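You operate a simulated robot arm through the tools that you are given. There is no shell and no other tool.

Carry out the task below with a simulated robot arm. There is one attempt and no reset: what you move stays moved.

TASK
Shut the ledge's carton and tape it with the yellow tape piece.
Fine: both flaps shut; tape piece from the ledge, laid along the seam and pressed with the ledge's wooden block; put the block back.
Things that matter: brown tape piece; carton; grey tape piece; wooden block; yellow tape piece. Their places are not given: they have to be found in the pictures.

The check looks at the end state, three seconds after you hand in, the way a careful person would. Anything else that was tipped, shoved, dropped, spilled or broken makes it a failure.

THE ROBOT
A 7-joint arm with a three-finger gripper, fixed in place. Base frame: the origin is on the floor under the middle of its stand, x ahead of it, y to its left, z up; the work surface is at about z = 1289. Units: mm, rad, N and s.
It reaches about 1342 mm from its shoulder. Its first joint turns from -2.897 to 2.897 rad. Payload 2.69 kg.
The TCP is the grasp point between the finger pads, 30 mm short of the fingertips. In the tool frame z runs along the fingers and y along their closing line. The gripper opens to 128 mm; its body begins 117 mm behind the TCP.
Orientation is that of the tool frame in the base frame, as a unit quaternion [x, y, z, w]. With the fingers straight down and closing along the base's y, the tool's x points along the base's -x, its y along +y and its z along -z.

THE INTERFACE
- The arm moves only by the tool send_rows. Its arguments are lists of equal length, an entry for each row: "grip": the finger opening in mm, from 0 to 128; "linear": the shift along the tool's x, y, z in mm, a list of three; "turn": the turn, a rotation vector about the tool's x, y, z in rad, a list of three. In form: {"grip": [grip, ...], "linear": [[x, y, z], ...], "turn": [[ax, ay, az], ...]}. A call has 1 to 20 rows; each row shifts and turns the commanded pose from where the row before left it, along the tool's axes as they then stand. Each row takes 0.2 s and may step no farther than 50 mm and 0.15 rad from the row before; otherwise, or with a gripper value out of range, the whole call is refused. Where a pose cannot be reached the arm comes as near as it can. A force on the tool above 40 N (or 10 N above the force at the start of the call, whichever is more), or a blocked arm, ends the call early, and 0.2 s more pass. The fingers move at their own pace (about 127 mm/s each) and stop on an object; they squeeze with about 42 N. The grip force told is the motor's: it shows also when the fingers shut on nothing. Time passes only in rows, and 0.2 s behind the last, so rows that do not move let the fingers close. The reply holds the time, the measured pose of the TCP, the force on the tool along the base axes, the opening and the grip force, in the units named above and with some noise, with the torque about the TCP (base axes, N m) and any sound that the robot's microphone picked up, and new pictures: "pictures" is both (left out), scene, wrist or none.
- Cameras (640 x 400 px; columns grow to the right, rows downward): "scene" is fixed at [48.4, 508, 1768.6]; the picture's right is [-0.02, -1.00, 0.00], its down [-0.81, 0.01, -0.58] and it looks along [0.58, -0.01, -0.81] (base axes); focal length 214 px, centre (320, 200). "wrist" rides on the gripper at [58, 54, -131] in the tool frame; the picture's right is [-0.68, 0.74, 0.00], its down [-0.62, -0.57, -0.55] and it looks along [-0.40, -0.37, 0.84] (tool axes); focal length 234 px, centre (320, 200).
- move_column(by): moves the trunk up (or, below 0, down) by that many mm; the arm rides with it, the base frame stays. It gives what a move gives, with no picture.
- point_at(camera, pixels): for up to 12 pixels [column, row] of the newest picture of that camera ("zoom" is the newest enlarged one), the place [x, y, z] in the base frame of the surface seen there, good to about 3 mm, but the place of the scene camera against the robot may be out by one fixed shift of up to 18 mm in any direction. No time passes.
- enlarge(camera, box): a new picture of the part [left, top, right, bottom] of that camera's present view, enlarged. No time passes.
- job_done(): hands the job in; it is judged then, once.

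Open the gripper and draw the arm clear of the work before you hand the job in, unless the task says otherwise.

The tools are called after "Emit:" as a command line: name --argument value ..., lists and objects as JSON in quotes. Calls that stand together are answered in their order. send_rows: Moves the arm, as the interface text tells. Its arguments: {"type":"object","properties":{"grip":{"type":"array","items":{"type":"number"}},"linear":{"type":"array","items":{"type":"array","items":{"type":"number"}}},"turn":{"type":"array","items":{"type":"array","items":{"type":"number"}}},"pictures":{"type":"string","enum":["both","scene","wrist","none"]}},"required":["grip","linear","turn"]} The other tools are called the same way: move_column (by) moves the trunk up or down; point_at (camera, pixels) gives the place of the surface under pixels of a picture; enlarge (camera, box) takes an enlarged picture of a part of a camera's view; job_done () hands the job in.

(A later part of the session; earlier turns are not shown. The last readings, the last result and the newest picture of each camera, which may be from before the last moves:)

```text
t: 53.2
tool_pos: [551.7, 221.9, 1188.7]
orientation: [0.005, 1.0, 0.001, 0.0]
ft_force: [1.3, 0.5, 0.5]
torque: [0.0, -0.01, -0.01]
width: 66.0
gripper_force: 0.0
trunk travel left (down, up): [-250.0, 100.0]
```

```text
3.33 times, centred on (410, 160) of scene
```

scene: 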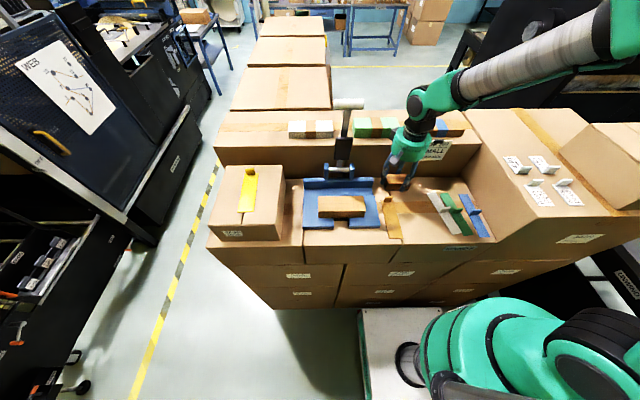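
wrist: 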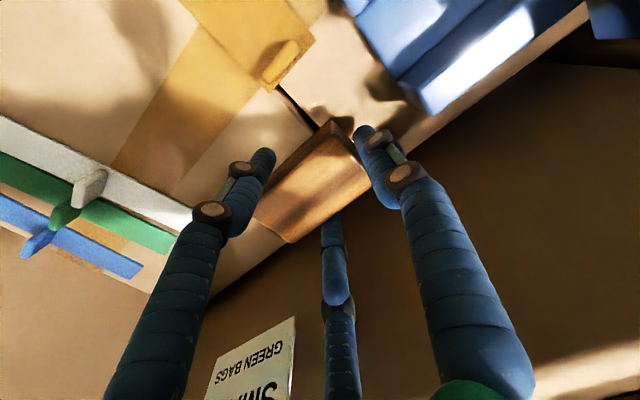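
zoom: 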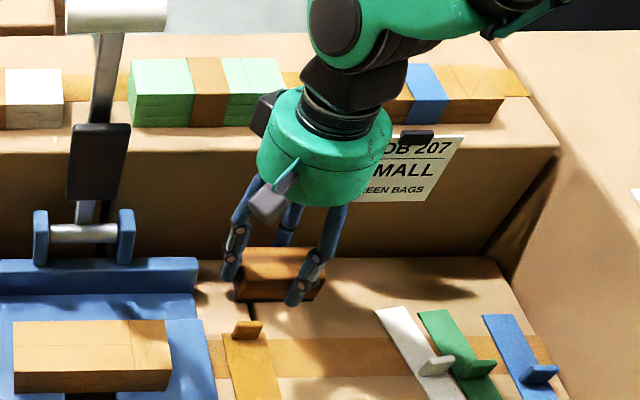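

The block sits between the three fingers without contact. I close the fingers gradually on it.

Emit:
send_rows --grip '[60, 56, 50, 40, 20, 0, 0]' --linear '[[0, 0, 0], [0, 0, 0], [0, 0, 0], [0, 0, 0], [0, 0, 0], [0, 0, 0], [0, 0, 0]]' --turn '[[0, 0, 0], [0, 0, 0], [0, 0, 0], [0, 0, 0], [0, 0, 0], [0, 0, 0], [0, 0, 0]]'

Emit:
enlarge --camera "wrist" --box '[220, 70, 420, 270]'

Emit:
enlarge --camera "scene" --box '[340, 100, 480, 220]'

```text
t: 54.8
tool_pos: [552.3, 222.6, 1189.1]
orientation: [0.004, 1.0, 0.001, 0.001]
ft_force: [1.3, 2.7, 3.4]
torque: [0.13, 0.01, 0.01]
width: 56.0
gripper_force: 41.8
trunk travel left (down, up): [-250.0, 100.0]
```

scene: 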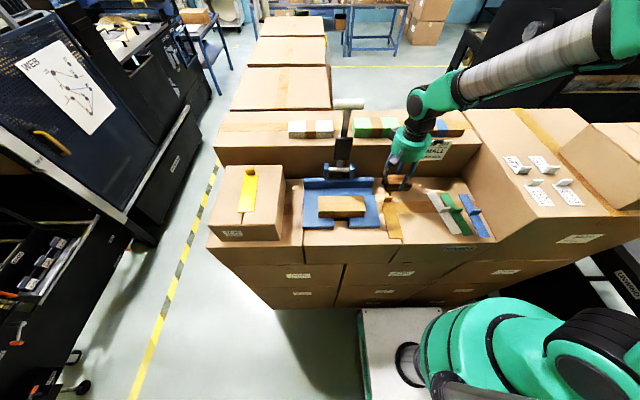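
wrist: 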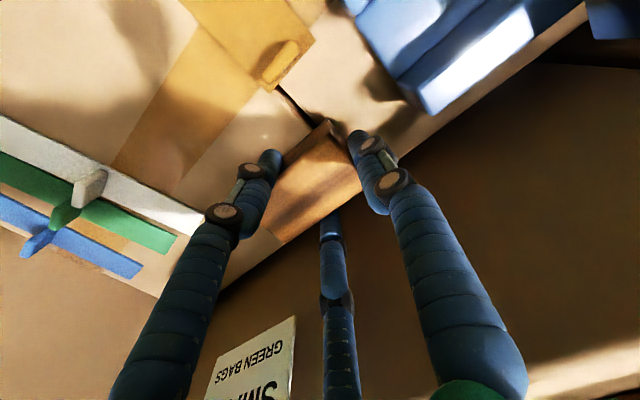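

```text
2.00 times, centred on (320, 170) of wrist
```

zoom: 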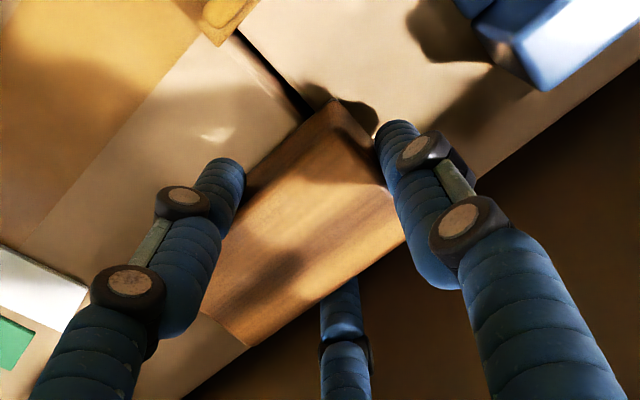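

```text
3.33 times, centred on (410, 160) of scene
```

zoom: 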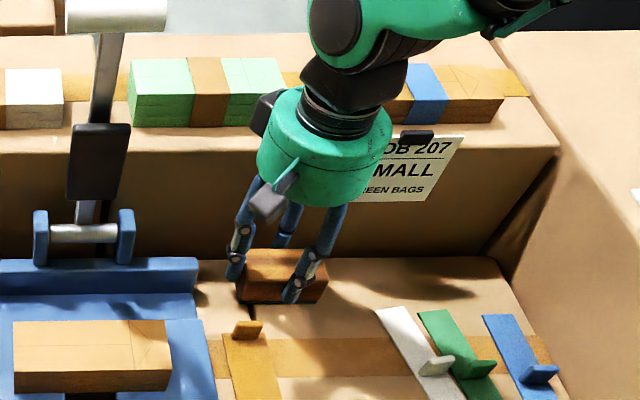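

The block is gripped (opening 56, 41.8 N) with the hand at [552.3,222.6,1189.1], which I note for putting it back. I lift it straight up.

Emit:
send_rows --grip '[0, 0, 0, 0, 0, 0]' --linear '[[0, 0, -5], [0, 0, -15], [0, 0, -30], [0, 0, -40], [0, 0, -40], [0, 0, 0]]' --turn '[[0, 0, 0], [0, 0, 0], [0, 0, 0], [0, 0, 0], [0, 0, 0], [0, 0, 0]]'

Emit:
enlarge --camera "scene" --box '[340, 100, 480, 220]'

```text
t: 56.2
tool_pos: [553.6, 222.5, 1321.3]
orientation: [0.003, 1.0, 0.0, 0.0]
ft_force: [-0.8, -0.4, -1.0]
torque: [0.03, -0.02, 0.04]
width: 56.1
gripper_force: 41.8
trunk travel left (down, up): [-250.0, 100.0]
```

scene: 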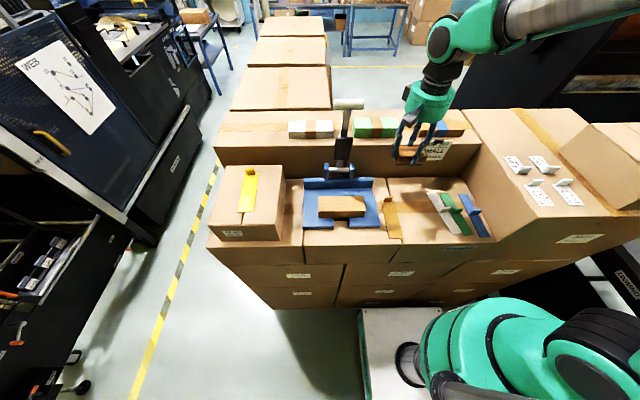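
wrist: 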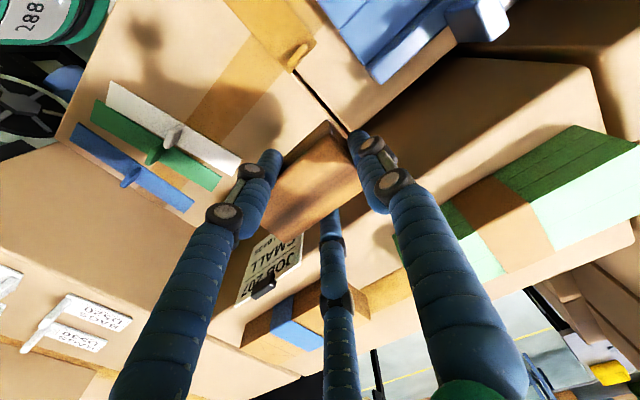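

```text
3.33 times, centred on (410, 160) of scene
```

zoom: 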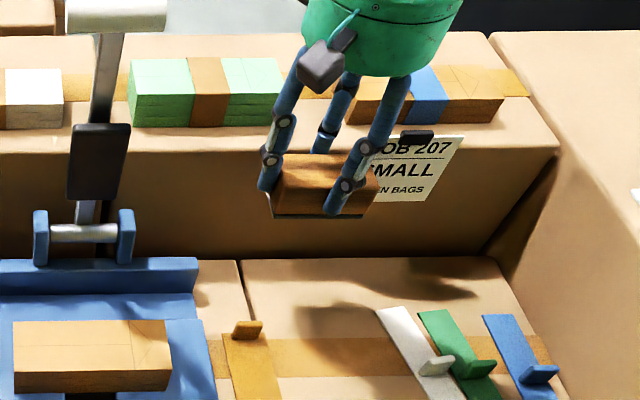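

The block is held level with its bottom 48 mm below the TCP. I rise to z≈1480, draw in to x≈390 (well clear of the lever at x≥494), and cross to y≈600.

Emit:
send_rows --grip '[0, 0, 0, 0, 0, 0, 0, 0, 0, 0, 0, 0, 0, 0, 0, 0, 0, 0]' --linear '[[0, 0, -40], [0, 0, -40], [0, 0, -40], [0, 0, -40], [40, 0, 0], [41, 0, 0], [41, 0, 0], [41, 0, 0], [0, 42, 0], [0, 42, 0], [0, 42, 0], [0, 42, 0], [0, 42, 0], [0, 42, 0], [0, 42, 0], [0, 42, 0], [0, 42, 0], [0, 0, 0]]' --turn '[[0, 0, 0], [0, 0, 0], [0, 0, 0], [0, 0, 0], [0, 0, 0], [0, 0, 0], [0, 0, 0], [0, 0, 0], [0, 0, 0], [0, 0, 0], [0, 0, 0], [0, 0, 0], [0, 0, 0], [0, 0, 0], [0, 0, 0], [0, 0, 0], [0, 0, 0], [0, 0, 0]]'

```text
t: 60.0
tool_pos: [391.3, 602.6, 1479.7]
orientation: [0.004, 1.0, 0.0, 0.0]
ft_force: [0.2, 0.7, 0.1]
torque: [-0.02, 0.01, 0.0]
width: 56.0
gripper_force: 42.1
trunk travel left (down, up): [-250.0, 100.0]
```

scene: 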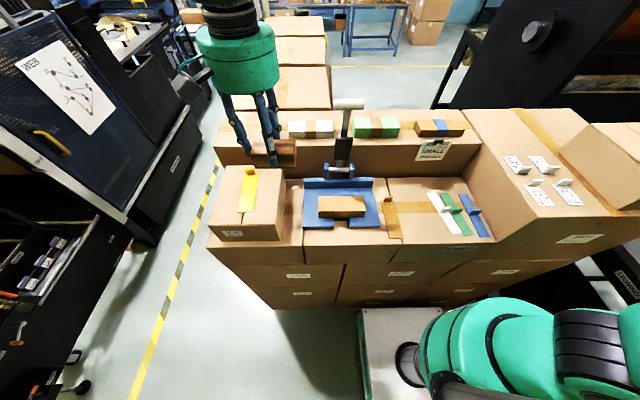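
wrist: 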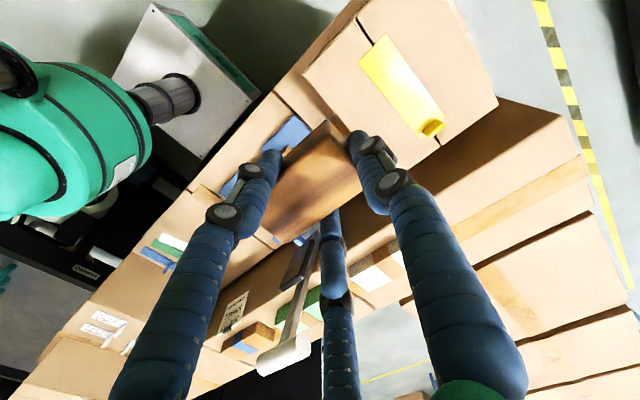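

The tape is well seen from here at wrist (400,85). I enlarge it to measure the tape, tab and seam in the wrist frame.

Emit:
enlarge --camera "wrist" --box '[330, 0, 470, 150]'

```text
2.67 times, centred on (400, 75) of wrist
```

zoom: 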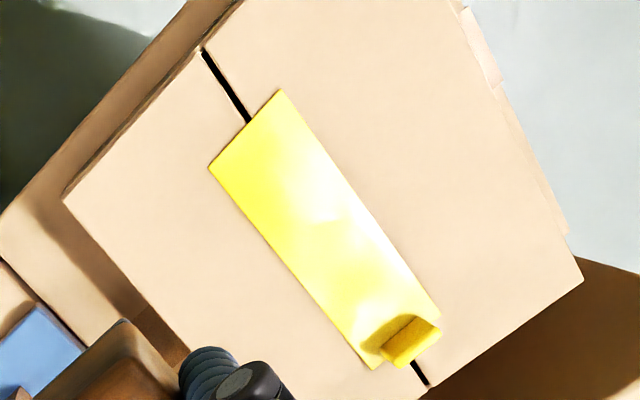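

Emit:
point_at --camera "zoom" --pixels '[[280, 93], [212, 167], [436, 315], [374, 366], [245, 130], [408, 340], [203, 58], [218, 55], [400, 355], [433, 335], [408, 370], [434, 380]]'

```text
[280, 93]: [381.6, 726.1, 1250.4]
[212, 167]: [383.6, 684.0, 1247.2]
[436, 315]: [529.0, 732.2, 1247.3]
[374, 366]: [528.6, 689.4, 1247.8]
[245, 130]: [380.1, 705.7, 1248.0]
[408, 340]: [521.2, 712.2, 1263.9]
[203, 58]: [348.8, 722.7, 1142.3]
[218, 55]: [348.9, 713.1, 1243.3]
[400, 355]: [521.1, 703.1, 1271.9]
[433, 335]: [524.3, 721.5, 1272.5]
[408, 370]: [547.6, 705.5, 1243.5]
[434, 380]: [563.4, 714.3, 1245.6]
```

Tape: near end centre [382,705], far end centre [529,711], tab front near x 520, tape top z≈1247. I turn the block a quarter turn (thumb toward −x, free end toward the tab), move over the tape's middle and lower to z≈1340.

Emit:
send_rows --grip '[0, 0, 0, 0, 0, 0, 0, 0, 0, 0, 0, 0, 0, 0, 0, 0, 0, 0, 0]' --linear '[[0, 0, 0], [0, 0, 0], [0, 0, 0], [0, 0, 0], [0, 0, 0], [0, 0, 0], [0, 0, 0], [0, 0, 0], [0, 0, 0], [0, 0, 0], [0, 0, 0], [-35.1, -14.2, 0], [-35.1, -14.2, 0], [-35.1, -14.2, 0], [0, 0, 40], [0, 0, 40], [0, 0, 40], [0, 0, 20], [0, 0, 0]]' --turn '[[0, 0, -0.1428], [0, 0, -0.1428], [0, 0, -0.1428], [0, 0, -0.1428], [0, 0, -0.1428], [0, 0, -0.1428], [0, 0, -0.1428], [0, 0, -0.1428], [0, 0, -0.1428], [0, 0, -0.1428], [0, 0, -0.1428], [0, 0, 0], [0, 0, 0], [0, 0, 0], [0, 0, 0], [0, 0, 0], [0, 0, 0], [0, 0, 0], [0, 0, 0]]'

Emit:
enlarge --camera "scene" --box '[190, 110, 310, 245]'

```text
t: 64.0
tool_pos: [435.3, 707.0, 1340.3]
orientation: [-0.704, 0.71, -0.001, -0.001]
ft_force: [-0.1, 0.6, -1.6]
torque: [-0.02, 0.04, -0.03]
width: 55.8
gripper_force: 42.0
trunk travel left (down, up): [-250.0, 100.0]
```

scene: 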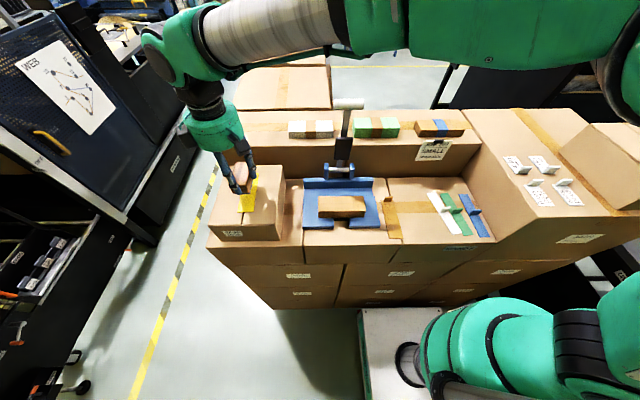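
wrist: 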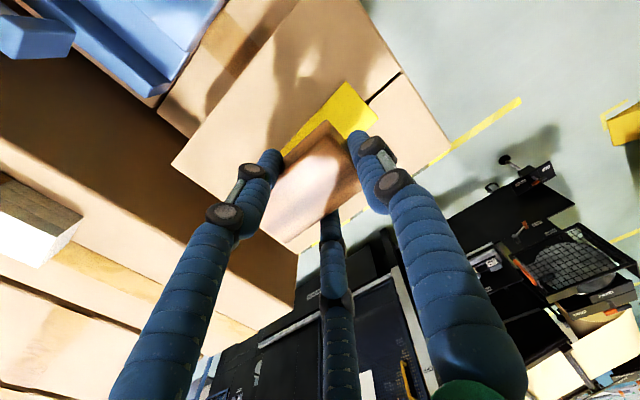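

```text
2.96 times, centred on (250, 178) of scene
```

zoom: 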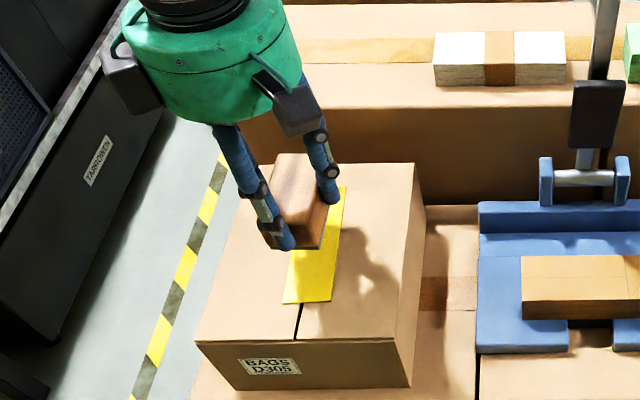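

The block is over the tape's middle, free end well short of the tab. I lower onto the tape in small steps to z≈1293 and read the force.

Emit:
send_rows --grip '[0, 0, 0, 0, 0, 0, 0, 0]' --linear '[[0, 0, 20], [0, 0, 15], [0, 0, 5], [0, 0, 2], [0, 0, 2], [0, 0, 2], [0, 0, 1], [0, 0, 0]]' --turn '[[0, 0, 0], [0, 0, 0], [0, 0, 0], [0, 0, 0], [0, 0, 0], [0, 0, 0], [0, 0, 0], [0, 0, 0]]'

Emit:
enlarge --camera "scene" --box '[190, 110, 310, 245]'

```text
t: 65.8
tool_pos: [435.0, 708.0, 1296.6]
orientation: [-0.704, 0.71, 0.001, 0.003]
ft_force: [1.6, 1.6, 30.5]
torque: [-0.02, -0.05, 0.03]
width: 56.0
gripper_force: 41.9
trunk travel left (down, up): [-250.0, 100.0]
```

scene: 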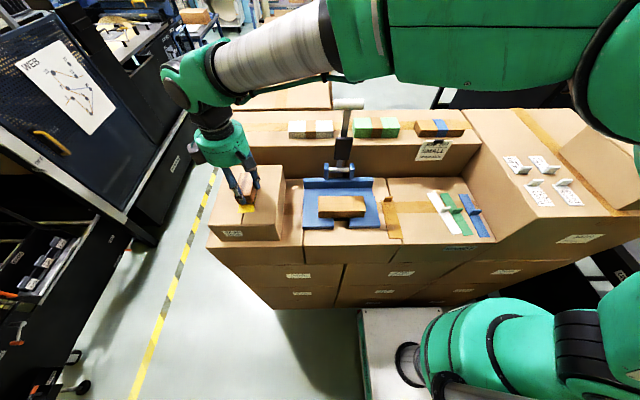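
wrist: 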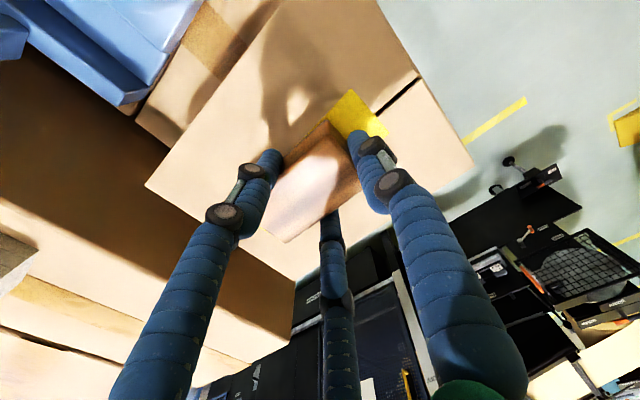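

```text
2.96 times, centred on (250, 178) of scene
```

zoom: 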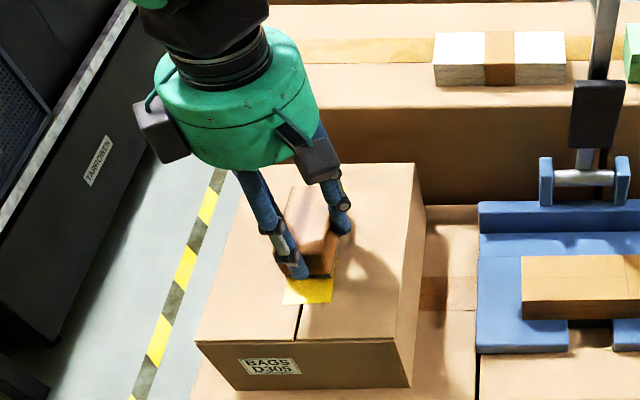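

The block presses the tape's middle with 30 N. I hold, lift 10 mm, shift 25 mm toward the near end, and press again.

Emit:
send_rows --grip '[0, 0, 0, 0, 0, 0, 0, 0, 0, 0]' --linear '[[0, 0, 0], [0, 0, 0], [0, 0, -10], [1, 25, 0], [0, 0, 4], [0, 0, 3], [0, 0, 2], [0, 0, 0.7], [0, 0, 0], [0, 0, 0]]' --turn '[[0, 0, 0], [0, 0, 0], [0, 0, 0], [0, 0, 0], [0, 0, 0], [0, 0, 0], [0, 0, 0], [0, 0, 0], [0, 0, 0], [0, 0, 0]]'

Emit:
enlarge --camera "scene" --box '[190, 110, 310, 245]'

```text
t: 68.0
tool_pos: [409.9, 704.6, 1296.4]
orientation: [-0.704, 0.71, 0.001, 0.002]
ft_force: [0.1, 1.4, 26.8]
torque: [-0.03, -0.56, 0.02]
width: 55.9
gripper_force: 41.9
trunk travel left (down, up): [-250.0, 100.0]
```

scene: 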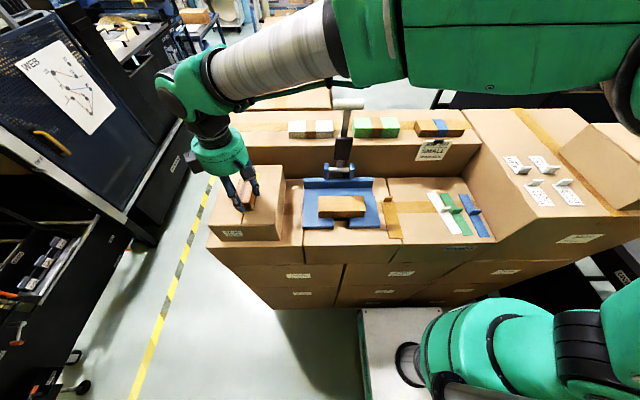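
wrist: 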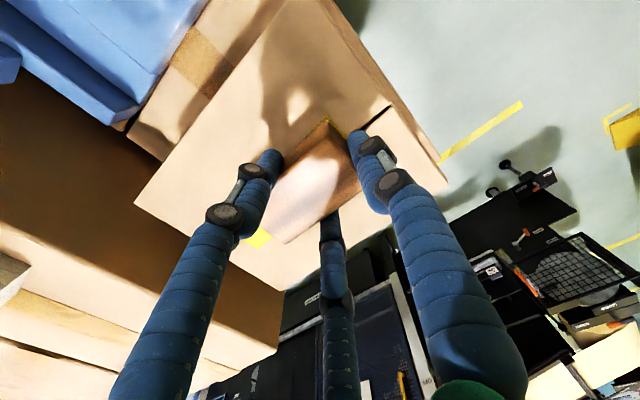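

```text
2.96 times, centred on (250, 178) of scene
```

zoom: 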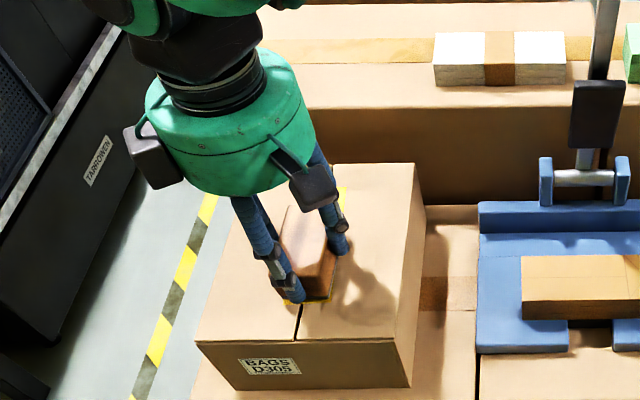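

26.8 N at the near end. I lift 10 mm, shift 45 mm toward the tab (free end to about x 512, short of the tab at ~519), and press there.

Emit:
send_rows --grip '[0, 0, 0, 0, 0, 0, 0, 0, 0, 0, 0]' --linear '[[0, 0, 0], [0, 0, -10], [-2, -23, 0], [-2, -22, 0], [0, 0, 0], [0, 0, 4], [0, 0, 3], [0, 0, 2], [0, 0, 0.8], [0, 0, 0], [0, 0, 0]]' --turn '[[0, 0, 0], [0, 0, 0], [0, 0, 0], [0, 0, 0], [0, 0, 0], [0, 0, 0], [0, 0, 0], [0, 0, 0], [0, 0, 0], [0, 0, 0], [0, 0, 0]]'

Emit:
enlarge --camera "scene" --box '[190, 110, 310, 245]'

```text
t: 70.4
tool_pos: [454.7, 709.3, 1295.6]
orientation: [-0.704, 0.71, 0.0, 0.001]
ft_force: [1.2, 2.5, 18.3]
torque: [0.08, -0.24, 0.0]
width: 55.9
gripper_force: 42.0
trunk travel left (down, up): [-250.0, 100.0]
```

scene: 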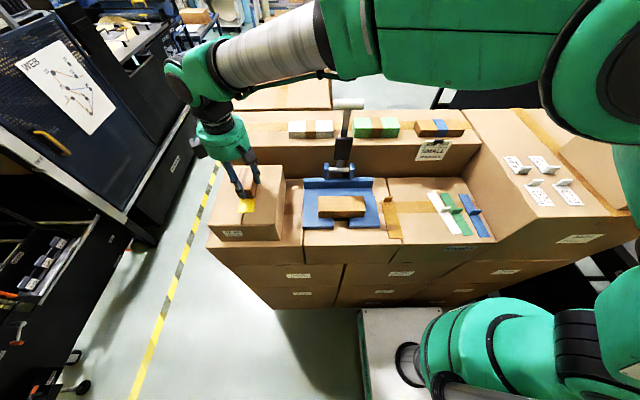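
wrist: 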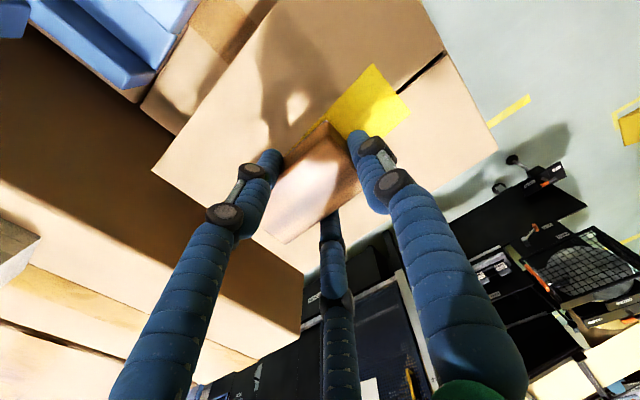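

```text
2.96 times, centred on (250, 178) of scene
```

zoom: 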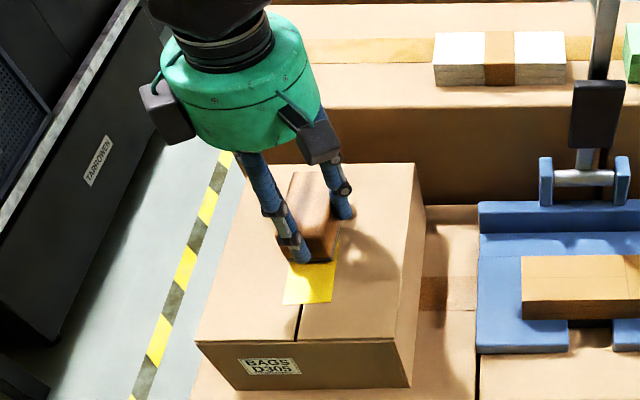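

18 N near the tab; I press 1.5 mm more, hold, and then lift the block straight up.

Emit:
send_rows --grip '[0, 0, 0, 0]' --linear '[[0, 0, 1.5], [0, 0, 0.5], [0, 0, 0], [0, 0, 0]]' --turn '[[0, 0, 0], [0, 0, 0], [0, 0, 0], [0, 0, 0]]' --pictures "none"

Emit:
send_rows --grip '[0, 0, 0, 0, 0]' --linear '[[0, 0, -10], [0, 0, -30], [0, 0, -40], [0, 0, -40], [0, 0, 0]]' --turn '[[0, 0, 0], [0, 0, 0], [0, 0, 0], [0, 0, 0], [0, 0, 0]]'

Emit:
enlarge --camera "scene" --box '[190, 110, 310, 245]'

```text
t: 71.4
tool_pos: [454.4, 708.6, 1294.2]
orientation: [-0.704, 0.71, 0.0, 0.001]
ft_force: [4.6, 3.6, 36.0]
torque: [0.14, -0.77, 0.03]
width: 56.0
gripper_force: 41.9
trunk travel left (down, up): [-250.0, 100.0]
```

```text
t: 72.6
tool_pos: [455.4, 709.6, 1411.0]
orientation: [-0.704, 0.711, 0.0, -0.001]
ft_force: [-0.3, -0.8, -0.1]
torque: [0.03, 0.02, 0.03]
width: 55.6
gripper_force: 41.7
trunk travel left (down, up): [-250.0, 100.0]
```

scene: 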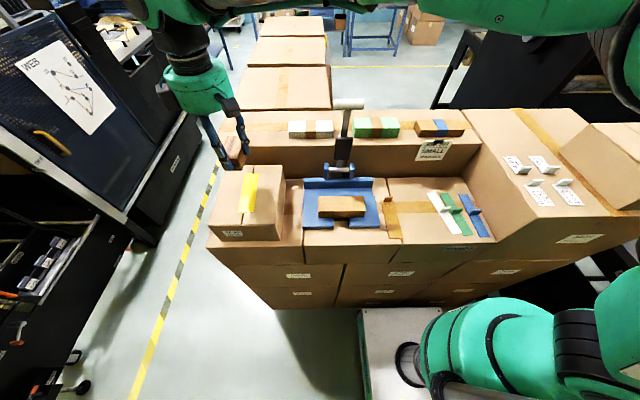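
wrist: 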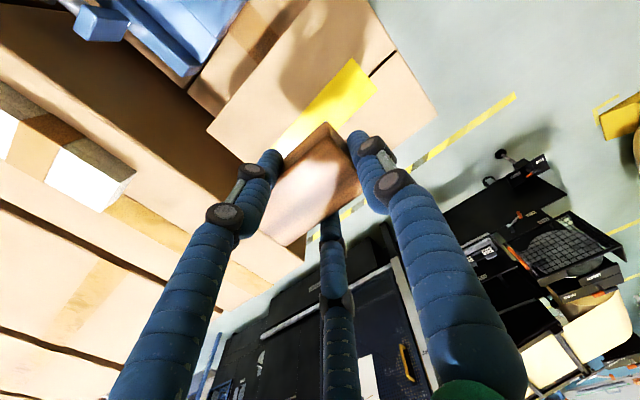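

```text
2.96 times, centred on (250, 178) of scene
```

zoom: 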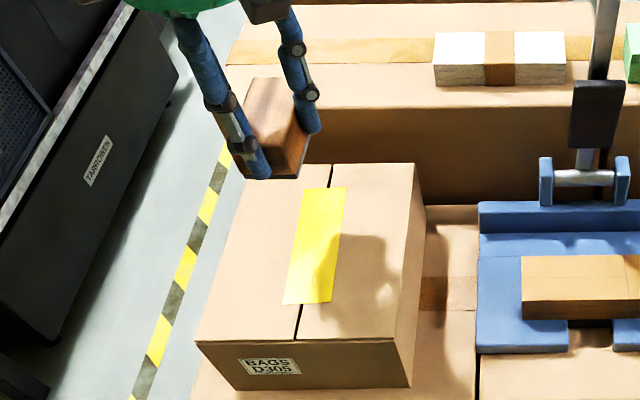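

The tape now lies flat and stuck along the seam (its tab no longer stands). I take the block back: first to about [391,602,1480], then turn it back a quarter turn.

Emit:
send_rows --grip '[0, 0, 0, 0, 0, 0, 0, 0, 0, 0, 0, 0, 0, 0, 0]' --linear '[[35.7, 21.4, -23], [35.7, 21.4, -23], [35.7, 21.4, -23], [0, 0, 0], [0, 0, 0], [0, 0, 0], [0, 0, 0], [0, 0, 0], [0, 0, 0], [0, 0, 0], [0, 0, 0], [0, 0, 0], [0, 0, 0], [0, 0, 0], [0, 0, 0]]' --turn '[[0, 0, 0], [0, 0, 0], [0, 0, 0], [0, 0, 0.1428], [0, 0, 0.1428], [0, 0, 0.1428], [0, 0, 0.1428], [0, 0, 0.1428], [0, 0, 0.1428], [0, 0, 0.1428], [0, 0, 0.1428], [0, 0, 0.1428], [0, 0, 0.1428], [0, 0, 0.1428], [0, 0, 0]]'

Emit:
enlarge --camera "wrist" --box '[330, 0, 490, 150]'

```text
t: 75.8
tool_pos: [390.2, 603.2, 1480.1]
orientation: [0.004, 1.0, 0.0, 0.0]
ft_force: [0.0, -0.2, -0.8]
torque: [0.05, -0.04, -0.01]
width: 55.6
gripper_force: 42.0
trunk travel left (down, up): [-250.0, 100.0]
```

scene: 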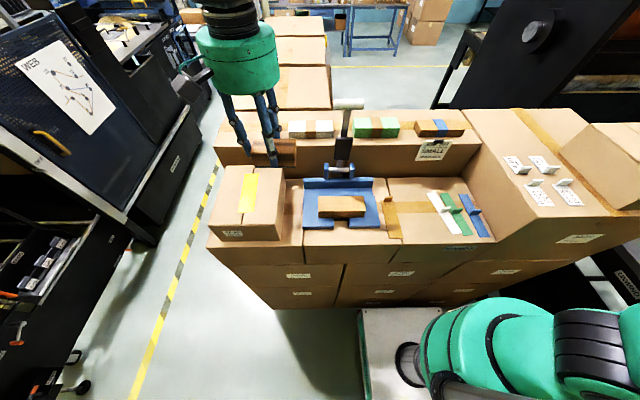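
wrist: 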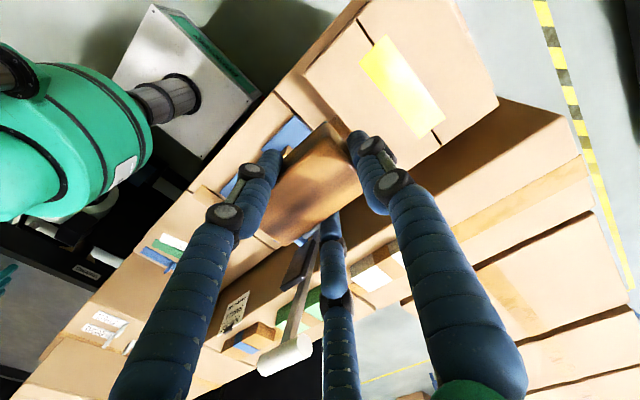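

```text
2.67 times, centred on (410, 75) of wrist
```

zoom: 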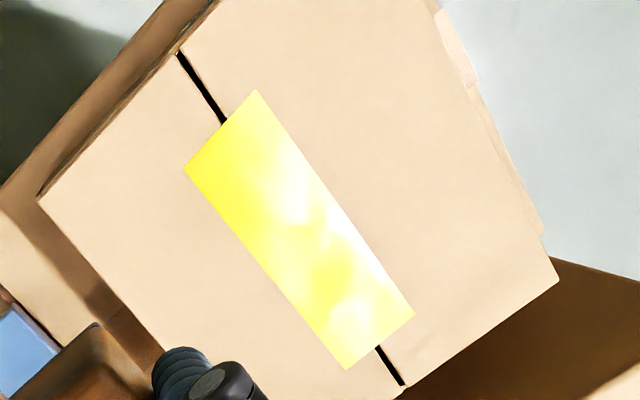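

The tape is bonded flat over the seam. I bring the block back along the same path to above its place at [552.3,222.6], down to z≈1320.

Emit:
send_rows --grip '[0, 0, 0, 0, 0, 0, 0, 0, 0, 0, 0, 0, 0, 0, 0, 0, 0, 0]' --linear '[[0, -42.3, 0], [0, -42.3, 0], [0, -42.3, 0], [0, -42.3, 0], [0, -42.3, 0], [0, -42.3, 0], [0, -42.3, 0], [0, -42.3, 0], [0, -42.3, 0], [-40.5, 0, 0], [-40.5, 0, 0], [-40.5, 0, 0], [-40.6, 0, 0], [0, 0, 40], [0, 0, 40], [0, 0, 40], [0, 0, 40], [0, 0, 0]]' --turn '[[0, 0, 0], [0, 0, 0], [0, 0, 0], [0, 0, 0], [0, 0, 0], [0, 0, 0], [0, 0, 0], [0, 0, 0], [0, 0, 0], [0, 0, 0], [0, 0, 0], [0, 0, 0], [0, 0, 0], [0, 0, 0], [0, 0, 0], [0, 0, 0], [0, 0, 0], [0, 0, 0]]'

```text
t: 79.6
tool_pos: [549.4, 221.9, 1321.1]
orientation: [0.004, 1.0, 0.0, 0.001]
ft_force: [0.9, -0.1, -1.2]
torque: [0.01, 0.02, 0.02]
width: 55.8
gripper_force: 41.8
trunk travel left (down, up): [-250.0, 100.0]
```

scene: 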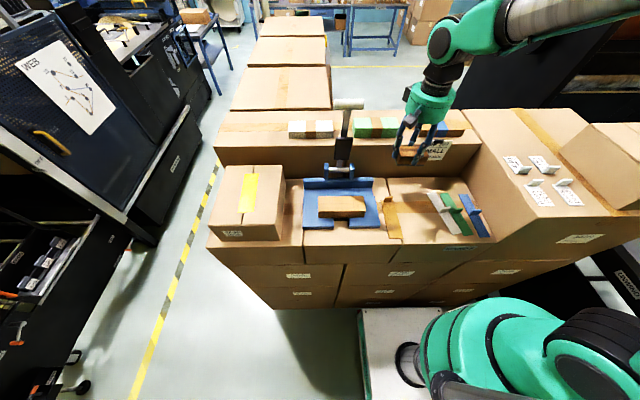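
wrist: 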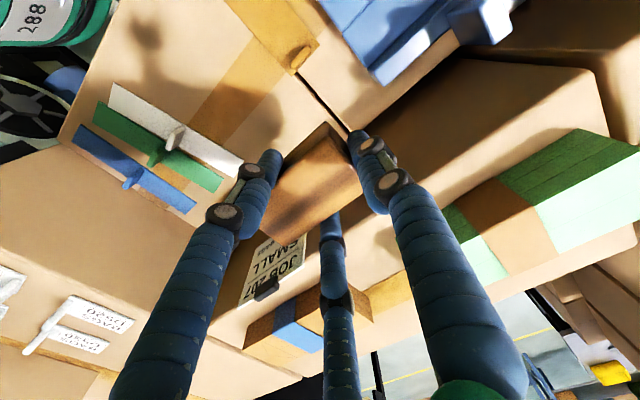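

The hand reads [549.4,221.9]; I nudge +2.7 mm in x and +0.6 in y and lower the block to just above the ledge, then gently to contact.

Emit:
send_rows --grip '[0, 0, 0, 0, 0, 0, 0]' --linear '[[-2.7, 0.6, 35], [0, 0, 35], [0, 0, 30], [0, 0, 18], [0, 0, 8], [0, 0, 3], [0, 0, 0]]' --turn '[[0, 0, 0], [0, 0, 0], [0, 0, 0], [0, 0, 0], [0, 0, 0], [0, 0, 0], [0, 0, 0]]'

Emit:
enlarge --camera "scene" --box '[340, 100, 480, 220]'

Emit:
enlarge --camera "wrist" --box '[220, 70, 420, 270]'

```text
t: 81.2
tool_pos: [551.5, 221.8, 1190.8]
orientation: [0.003, 1.0, 0.0, 0.0]
ft_force: [-0.6, 0.6, -0.5]
torque: [0.05, 0.01, 0.03]
width: 55.9
gripper_force: 42.1
trunk travel left (down, up): [-250.0, 100.0]
```

scene: 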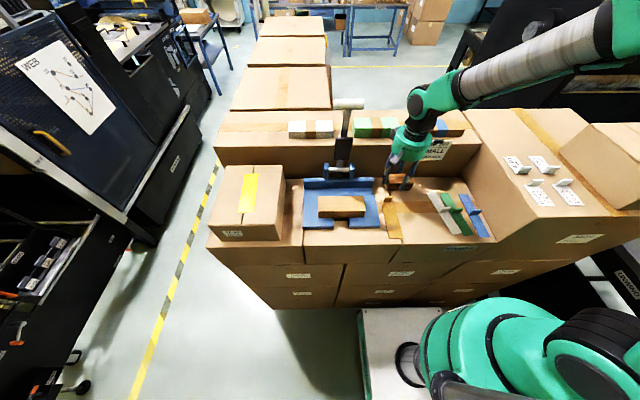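
wrist: 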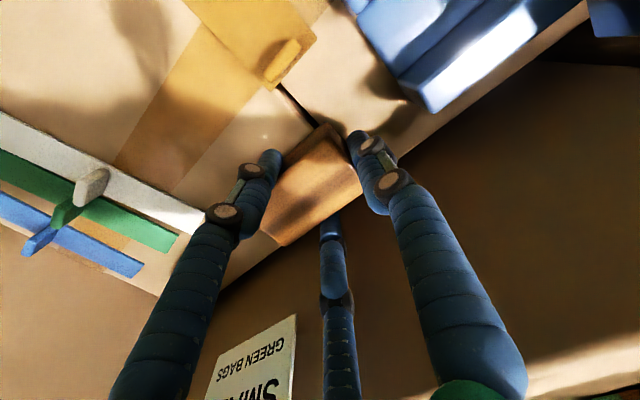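

```text
3.33 times, centred on (410, 160) of scene
```

zoom: 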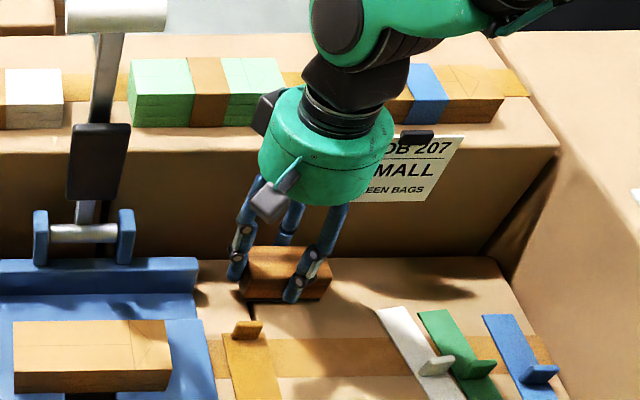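

```text
2.00 times, centred on (320, 170) of wrist
```

zoom: 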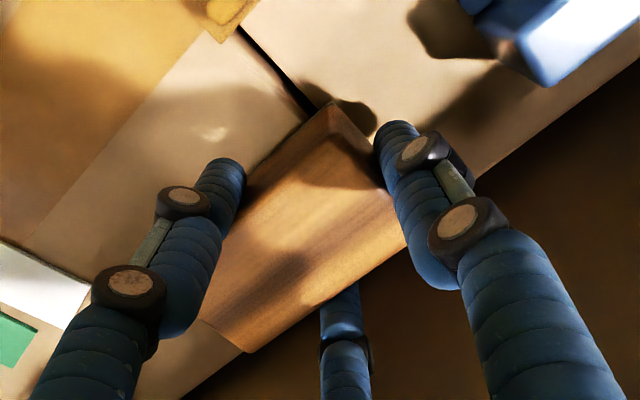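

The block hovers about 1 mm above its place, in line with where it was. I lower to contact and then open the fingers to 68 mm.

Emit:
send_rows --grip '[0, 0, 0, 0]' --linear '[[0, 0, 1], [0, 0, 1], [0, 0, 0.5], [0, 0, 0]]' --turn '[[0, 0, 0], [0, 0, 0], [0, 0, 0], [0, 0, 0]]' --pictures "none"

```text
t: 82.2
tool_pos: [551.5, 221.3, 1188.0]
orientation: [0.004, 1.0, 0.0, 0.0]
ft_force: [0.5, 0.4, -1.0]
torque: [0.02, -0.01, 0.0]
width: 55.7
gripper_force: 41.7
trunk travel left (down, up): [-250.0, 100.0]
```

No contact force yet at z 1188; I keep lowering in half-millimetre steps.

Emit:
send_rows --grip '[0, 0, 0, 0, 0]' --linear '[[0, 0, 0.7], [0, 0, 0.7], [0, 0, 0.6], [0, 0, 0], [0, 0, 0]]' --turn '[[0, 0, 0], [0, 0, 0], [0, 0, 0], [0, 0, 0], [0, 0, 0]]' --pictures "none"

```text
t: 83.4
tool_pos: [553.1, 220.4, 1187.1]
orientation: [0.003, 1.0, 0.0, 0.0]
ft_force: [-0.6, -0.7, 4.3]
torque: [-0.32, 0.01, 0.02]
width: 55.8
gripper_force: 41.6
trunk travel left (down, up): [-250.0, 100.0]
```

Contact at 4 N. I open the fingers to 68 mm and rise straight up.

Emit:
send_rows --grip '[58, 62, 66, 68, 68, 68, 68, 68, 68]' --linear '[[0, 0, 0], [0, 0, 0], [0, 0, 0], [0, 0, 0], [0, 0, -10], [0, 0, -20], [0, 0, -35], [0, 0, -40], [0, 0, 0]]' --turn '[[0, 0, 0], [0, 0, 0], [0, 0, 0], [0, 0, 0], [0, 0, 0], [0, 0, 0], [0, 0, 0], [0, 0, 0], [0, 0, 0]]'

Emit:
enlarge --camera "scene" --box '[376, 165, 504, 245]'

```text
t: 85.4
tool_pos: [551.5, 221.0, 1290.5]
orientation: [0.003, 1.0, 0.0, 0.0]
ft_force: [0.3, -0.2, -0.2]
torque: [0.02, -0.05, -0.01]
width: 67.9
gripper_force: 0.0
trunk travel left (down, up): [-250.0, 100.0]
```

scene: 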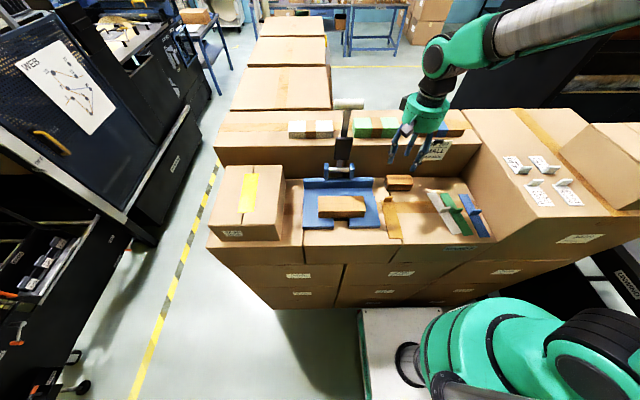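
wrist: 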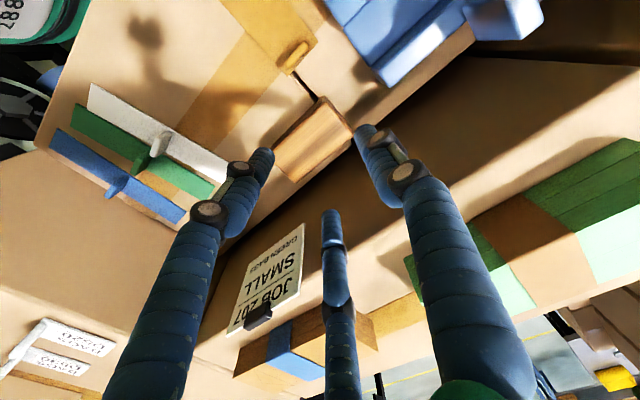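

```text
5.00 times, centred on (440, 205) of scene
```

zoom: 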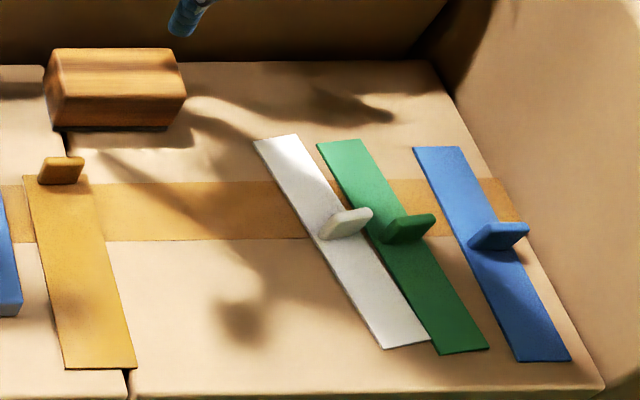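

The block stands back in its place. Now I deal with the shoved bands: white sits about 40 mm off and 10° turned, green about 12 mm and 6°. I measure them from this wrist picture (white tab (155,148), green tab (140,160)).

Emit:
enlarge --camera "wrist" --box '[30, 70, 240, 240]'

```text
2.35 times, centred on (135, 155) of wrist
```

zoom: 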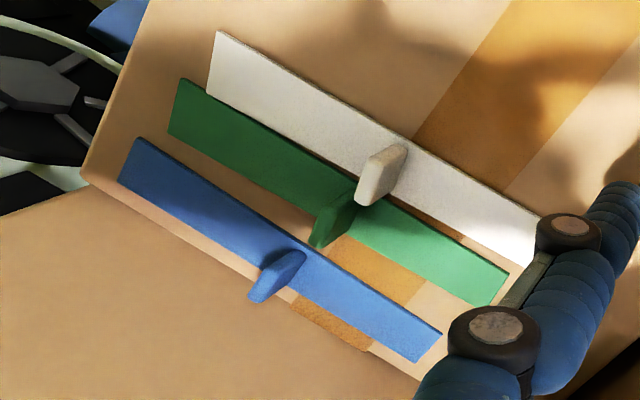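

I rise and move to about [480,200,1400] to look down on the bands with an unobstructed view.

Emit:
send_rows --grip '[40, 20, 0, 0, 0, 0]' --linear '[[0, 0, -37], [0, 0, -37], [0, 0, -36], [36, -10.5, 0], [36, -10.5, 0], [0, 0, 0]]' --turn '[[0, 0, 0], [0, 0, 0], [0, 0, 0], [0, 0, 0], [0, 0, 0], [0, 0, 0]]'

Emit:
enlarge --camera "wrist" --box '[150, 50, 330, 210]'

```text
t: 86.8
tool_pos: [479.5, 200.7, 1400.2]
orientation: [0.003, 1.0, 0.0, 0.0]
ft_force: [-0.6, -1.3, 0.5]
torque: [0.0, -0.02, 0.0]
width: 2.2
gripper_force: 31.5
trunk travel left (down, up): [-250.0, 100.0]
```

scene: 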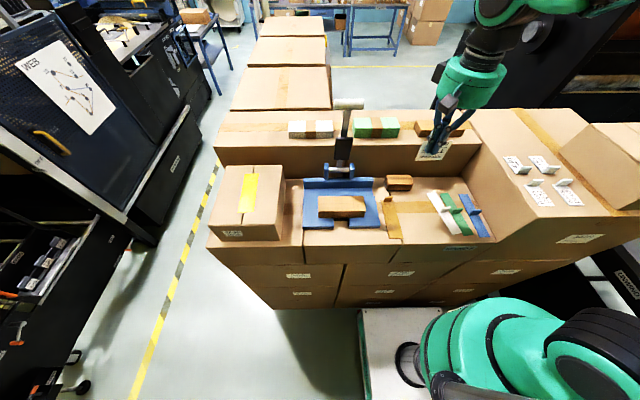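
wrist: 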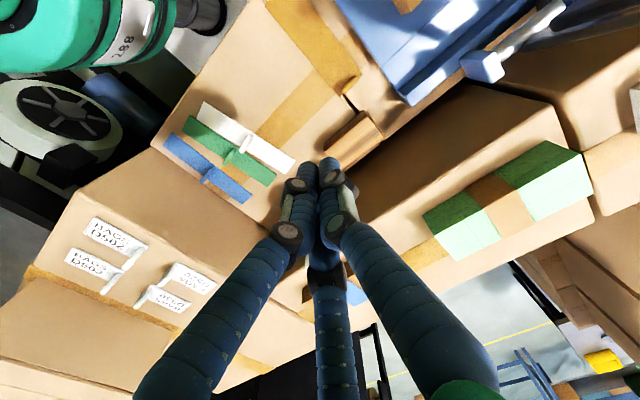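

```text
2.50 times, centred on (240, 130) of wrist
```

zoom: 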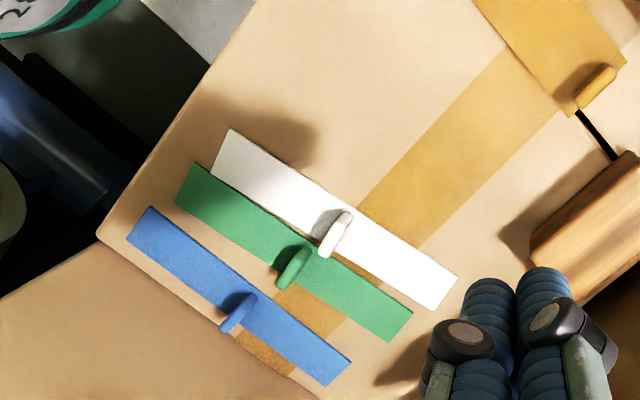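

The view is clear. I enlarge further to measure the bands' corners and tabs, and the block corners.

Emit:
enlarge --camera "wrist" --box '[160, 95, 300, 205]'

```text
3.64 times, centred on (230, 150) of wrist
```

zoom: 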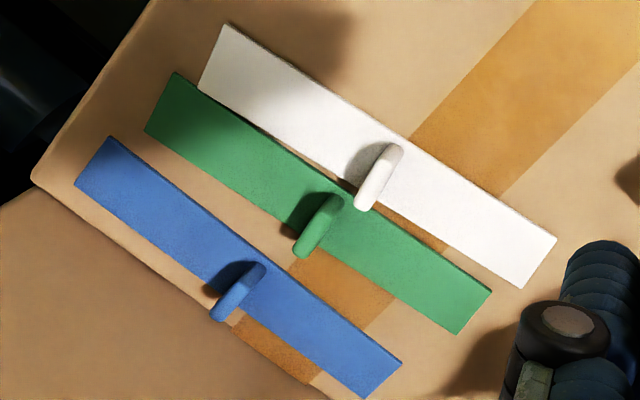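

Emit:
point_at --camera "zoom" --pixels '[[227, 30], [203, 82], [550, 240], [522, 284], [395, 150], [361, 202], [378, 174], [300, 110], [480, 210], [385, 185], [350, 150], [375, 145]]'

Emit:
point_at --camera "zoom" --pixels '[[177, 79], [151, 128], [486, 292], [457, 329], [338, 199], [300, 248], [320, 224], [110, 142], [80, 182], [397, 363], [367, 393], [240, 290]]'

```text
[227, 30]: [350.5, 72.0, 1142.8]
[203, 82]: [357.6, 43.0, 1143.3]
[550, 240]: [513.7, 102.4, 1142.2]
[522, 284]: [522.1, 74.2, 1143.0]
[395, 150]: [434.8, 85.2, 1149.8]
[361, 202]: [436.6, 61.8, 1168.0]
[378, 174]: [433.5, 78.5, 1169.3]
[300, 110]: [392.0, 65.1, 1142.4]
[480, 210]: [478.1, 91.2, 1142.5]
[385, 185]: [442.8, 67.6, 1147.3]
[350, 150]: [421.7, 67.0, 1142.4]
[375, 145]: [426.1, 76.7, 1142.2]
```

```text
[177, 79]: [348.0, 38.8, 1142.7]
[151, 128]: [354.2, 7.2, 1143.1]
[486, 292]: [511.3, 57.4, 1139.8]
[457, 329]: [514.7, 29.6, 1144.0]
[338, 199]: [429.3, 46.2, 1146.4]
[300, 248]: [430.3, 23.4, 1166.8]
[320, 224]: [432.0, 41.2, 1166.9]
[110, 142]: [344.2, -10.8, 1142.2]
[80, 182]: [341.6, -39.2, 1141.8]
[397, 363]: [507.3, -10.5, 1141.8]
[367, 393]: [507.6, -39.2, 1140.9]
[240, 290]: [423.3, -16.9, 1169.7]
```

White: centre [436,73], yaw +10.6°; green: centre [432,33], yaw +7°; blue untouched at [425,−25], which together with the yellow's row gives the originals as white [425,113], green [425,44], yaw 0. At the base yaw the two side fingers pinch along x, so I turn 10.9° to match the white tab and move above it at z≈1300.

Emit:
send_rows --grip '[34, 34, 34, 34, 34, 34]' --linear '[[14.9, -39.3, 25], [14.9, -39.3, 25], [14.8, -39.4, 25], [0, 0, 25], [0, 0, 0], [0, 0, 0]]' --turn '[[0, 0, 0], [0, 0, 0], [0, 0, 0], [0, 0, -0.1], [0, 0, -0.091], [0, 0, 0]]'

Emit:
enlarge --camera "wrist" --box '[210, 60, 410, 240]'

```text
t: 88.2
tool_pos: [434.0, 83.2, 1300.2]
orientation: [-0.092, 0.996, 0.0, 0.0]
ft_force: [0.3, 0.0, 0.6]
torque: [-0.01, -0.06, 0.01]
width: 34.1
gripper_force: 0.0
trunk travel left (down, up): [-250.0, 100.0]
```

scene: 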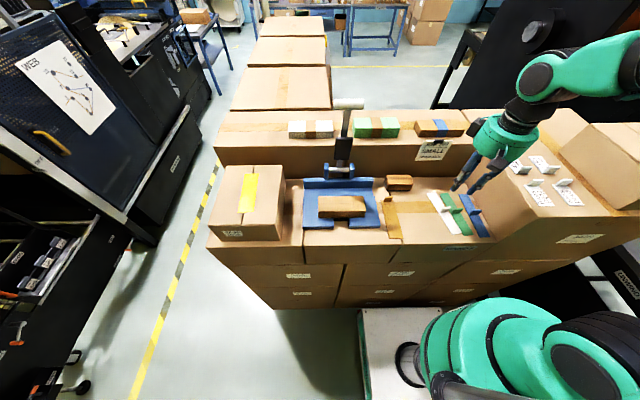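
wrist: 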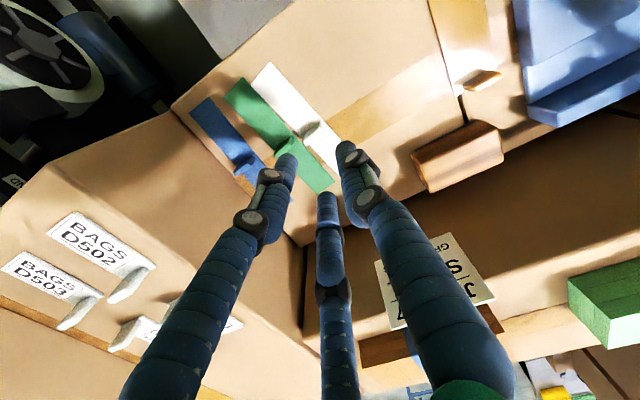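

```text
2.22 times, centred on (310, 150) of wrist
```

zoom: 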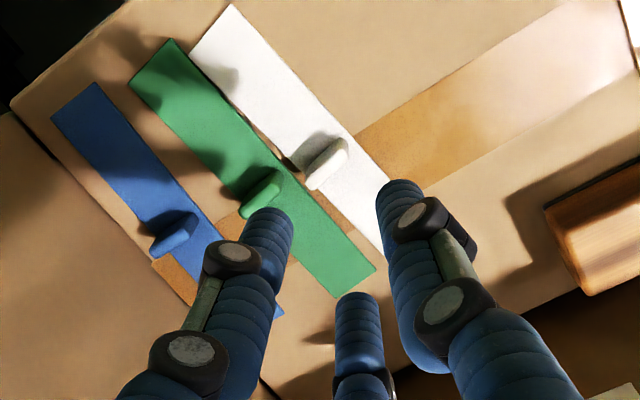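

The orientation matches. I re-measure the white tab in this closer view: tab from (308,180) to (345,148) in the zoom.

Emit:
point_at --camera "zoom" --pixels '[[312, 182], [342, 152], [328, 170], [330, 160], [318, 185], [346, 157], [335, 175], [300, 150], [345, 185], [310, 165]]'

```text
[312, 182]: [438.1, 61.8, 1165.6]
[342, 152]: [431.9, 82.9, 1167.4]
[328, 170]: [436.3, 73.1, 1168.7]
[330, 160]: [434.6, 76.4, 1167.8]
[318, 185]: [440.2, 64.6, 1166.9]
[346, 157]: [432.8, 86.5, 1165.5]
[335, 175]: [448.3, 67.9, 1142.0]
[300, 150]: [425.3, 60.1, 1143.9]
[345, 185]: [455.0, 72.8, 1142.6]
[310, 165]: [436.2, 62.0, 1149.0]
```

The tab's centre is at [436,74], as planned. I descend with the fingers astride the tab to z≈1178.

Emit:
send_rows --grip '[34, 34, 34, 34, 34, 34]' --linear '[[0, 0, 35], [0, 0, 35], [0, 0, 25], [0, 0, 17], [0, 0, 10], [0, 0, 0]]' --turn '[[0, 0, 0], [0, 0, 0], [0, 0, 0], [0, 0, 0], [0, 0, 0], [0, 0, 0]]'

Emit:
enlarge --camera "wrist" --box '[230, 90, 390, 240]'

Emit:
enlarge --camera "scene" --box '[410, 150, 500, 245]'

```text
t: 89.6
tool_pos: [435.4, 83.7, 1179.8]
orientation: [-0.09, 0.996, -0.001, 0.0]
ft_force: [-0.3, 0.4, -0.2]
torque: [0.0, 0.01, 0.0]
width: 34.2
gripper_force: 0.0
trunk travel left (down, up): [-250.0, 100.0]
```

scene: 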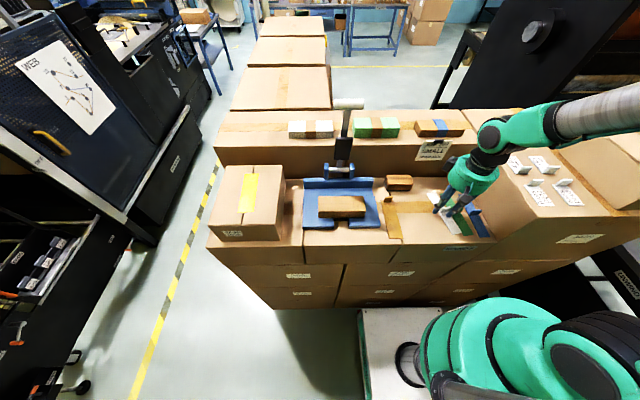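
wrist: 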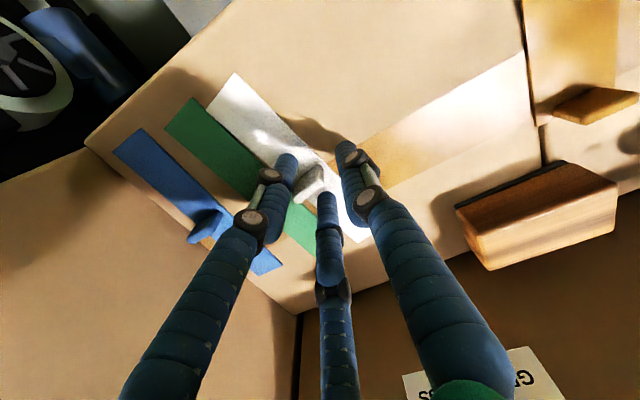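

```text
2.67 times, centred on (310, 165) of wrist
```

zoom: 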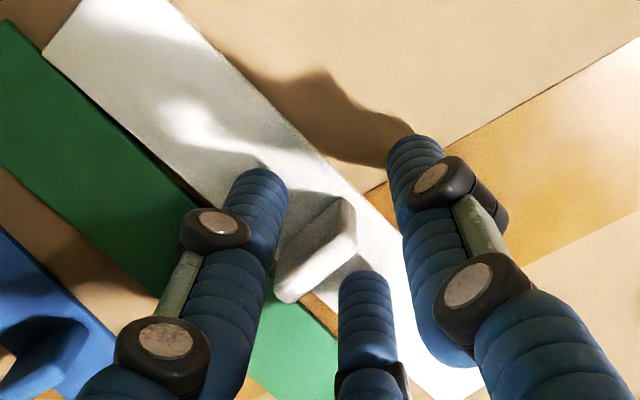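

```text
4.21 times, centred on (455, 198) of scene
```

zoom: 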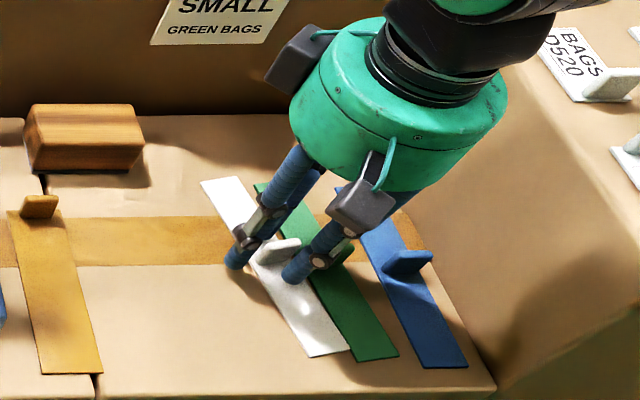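

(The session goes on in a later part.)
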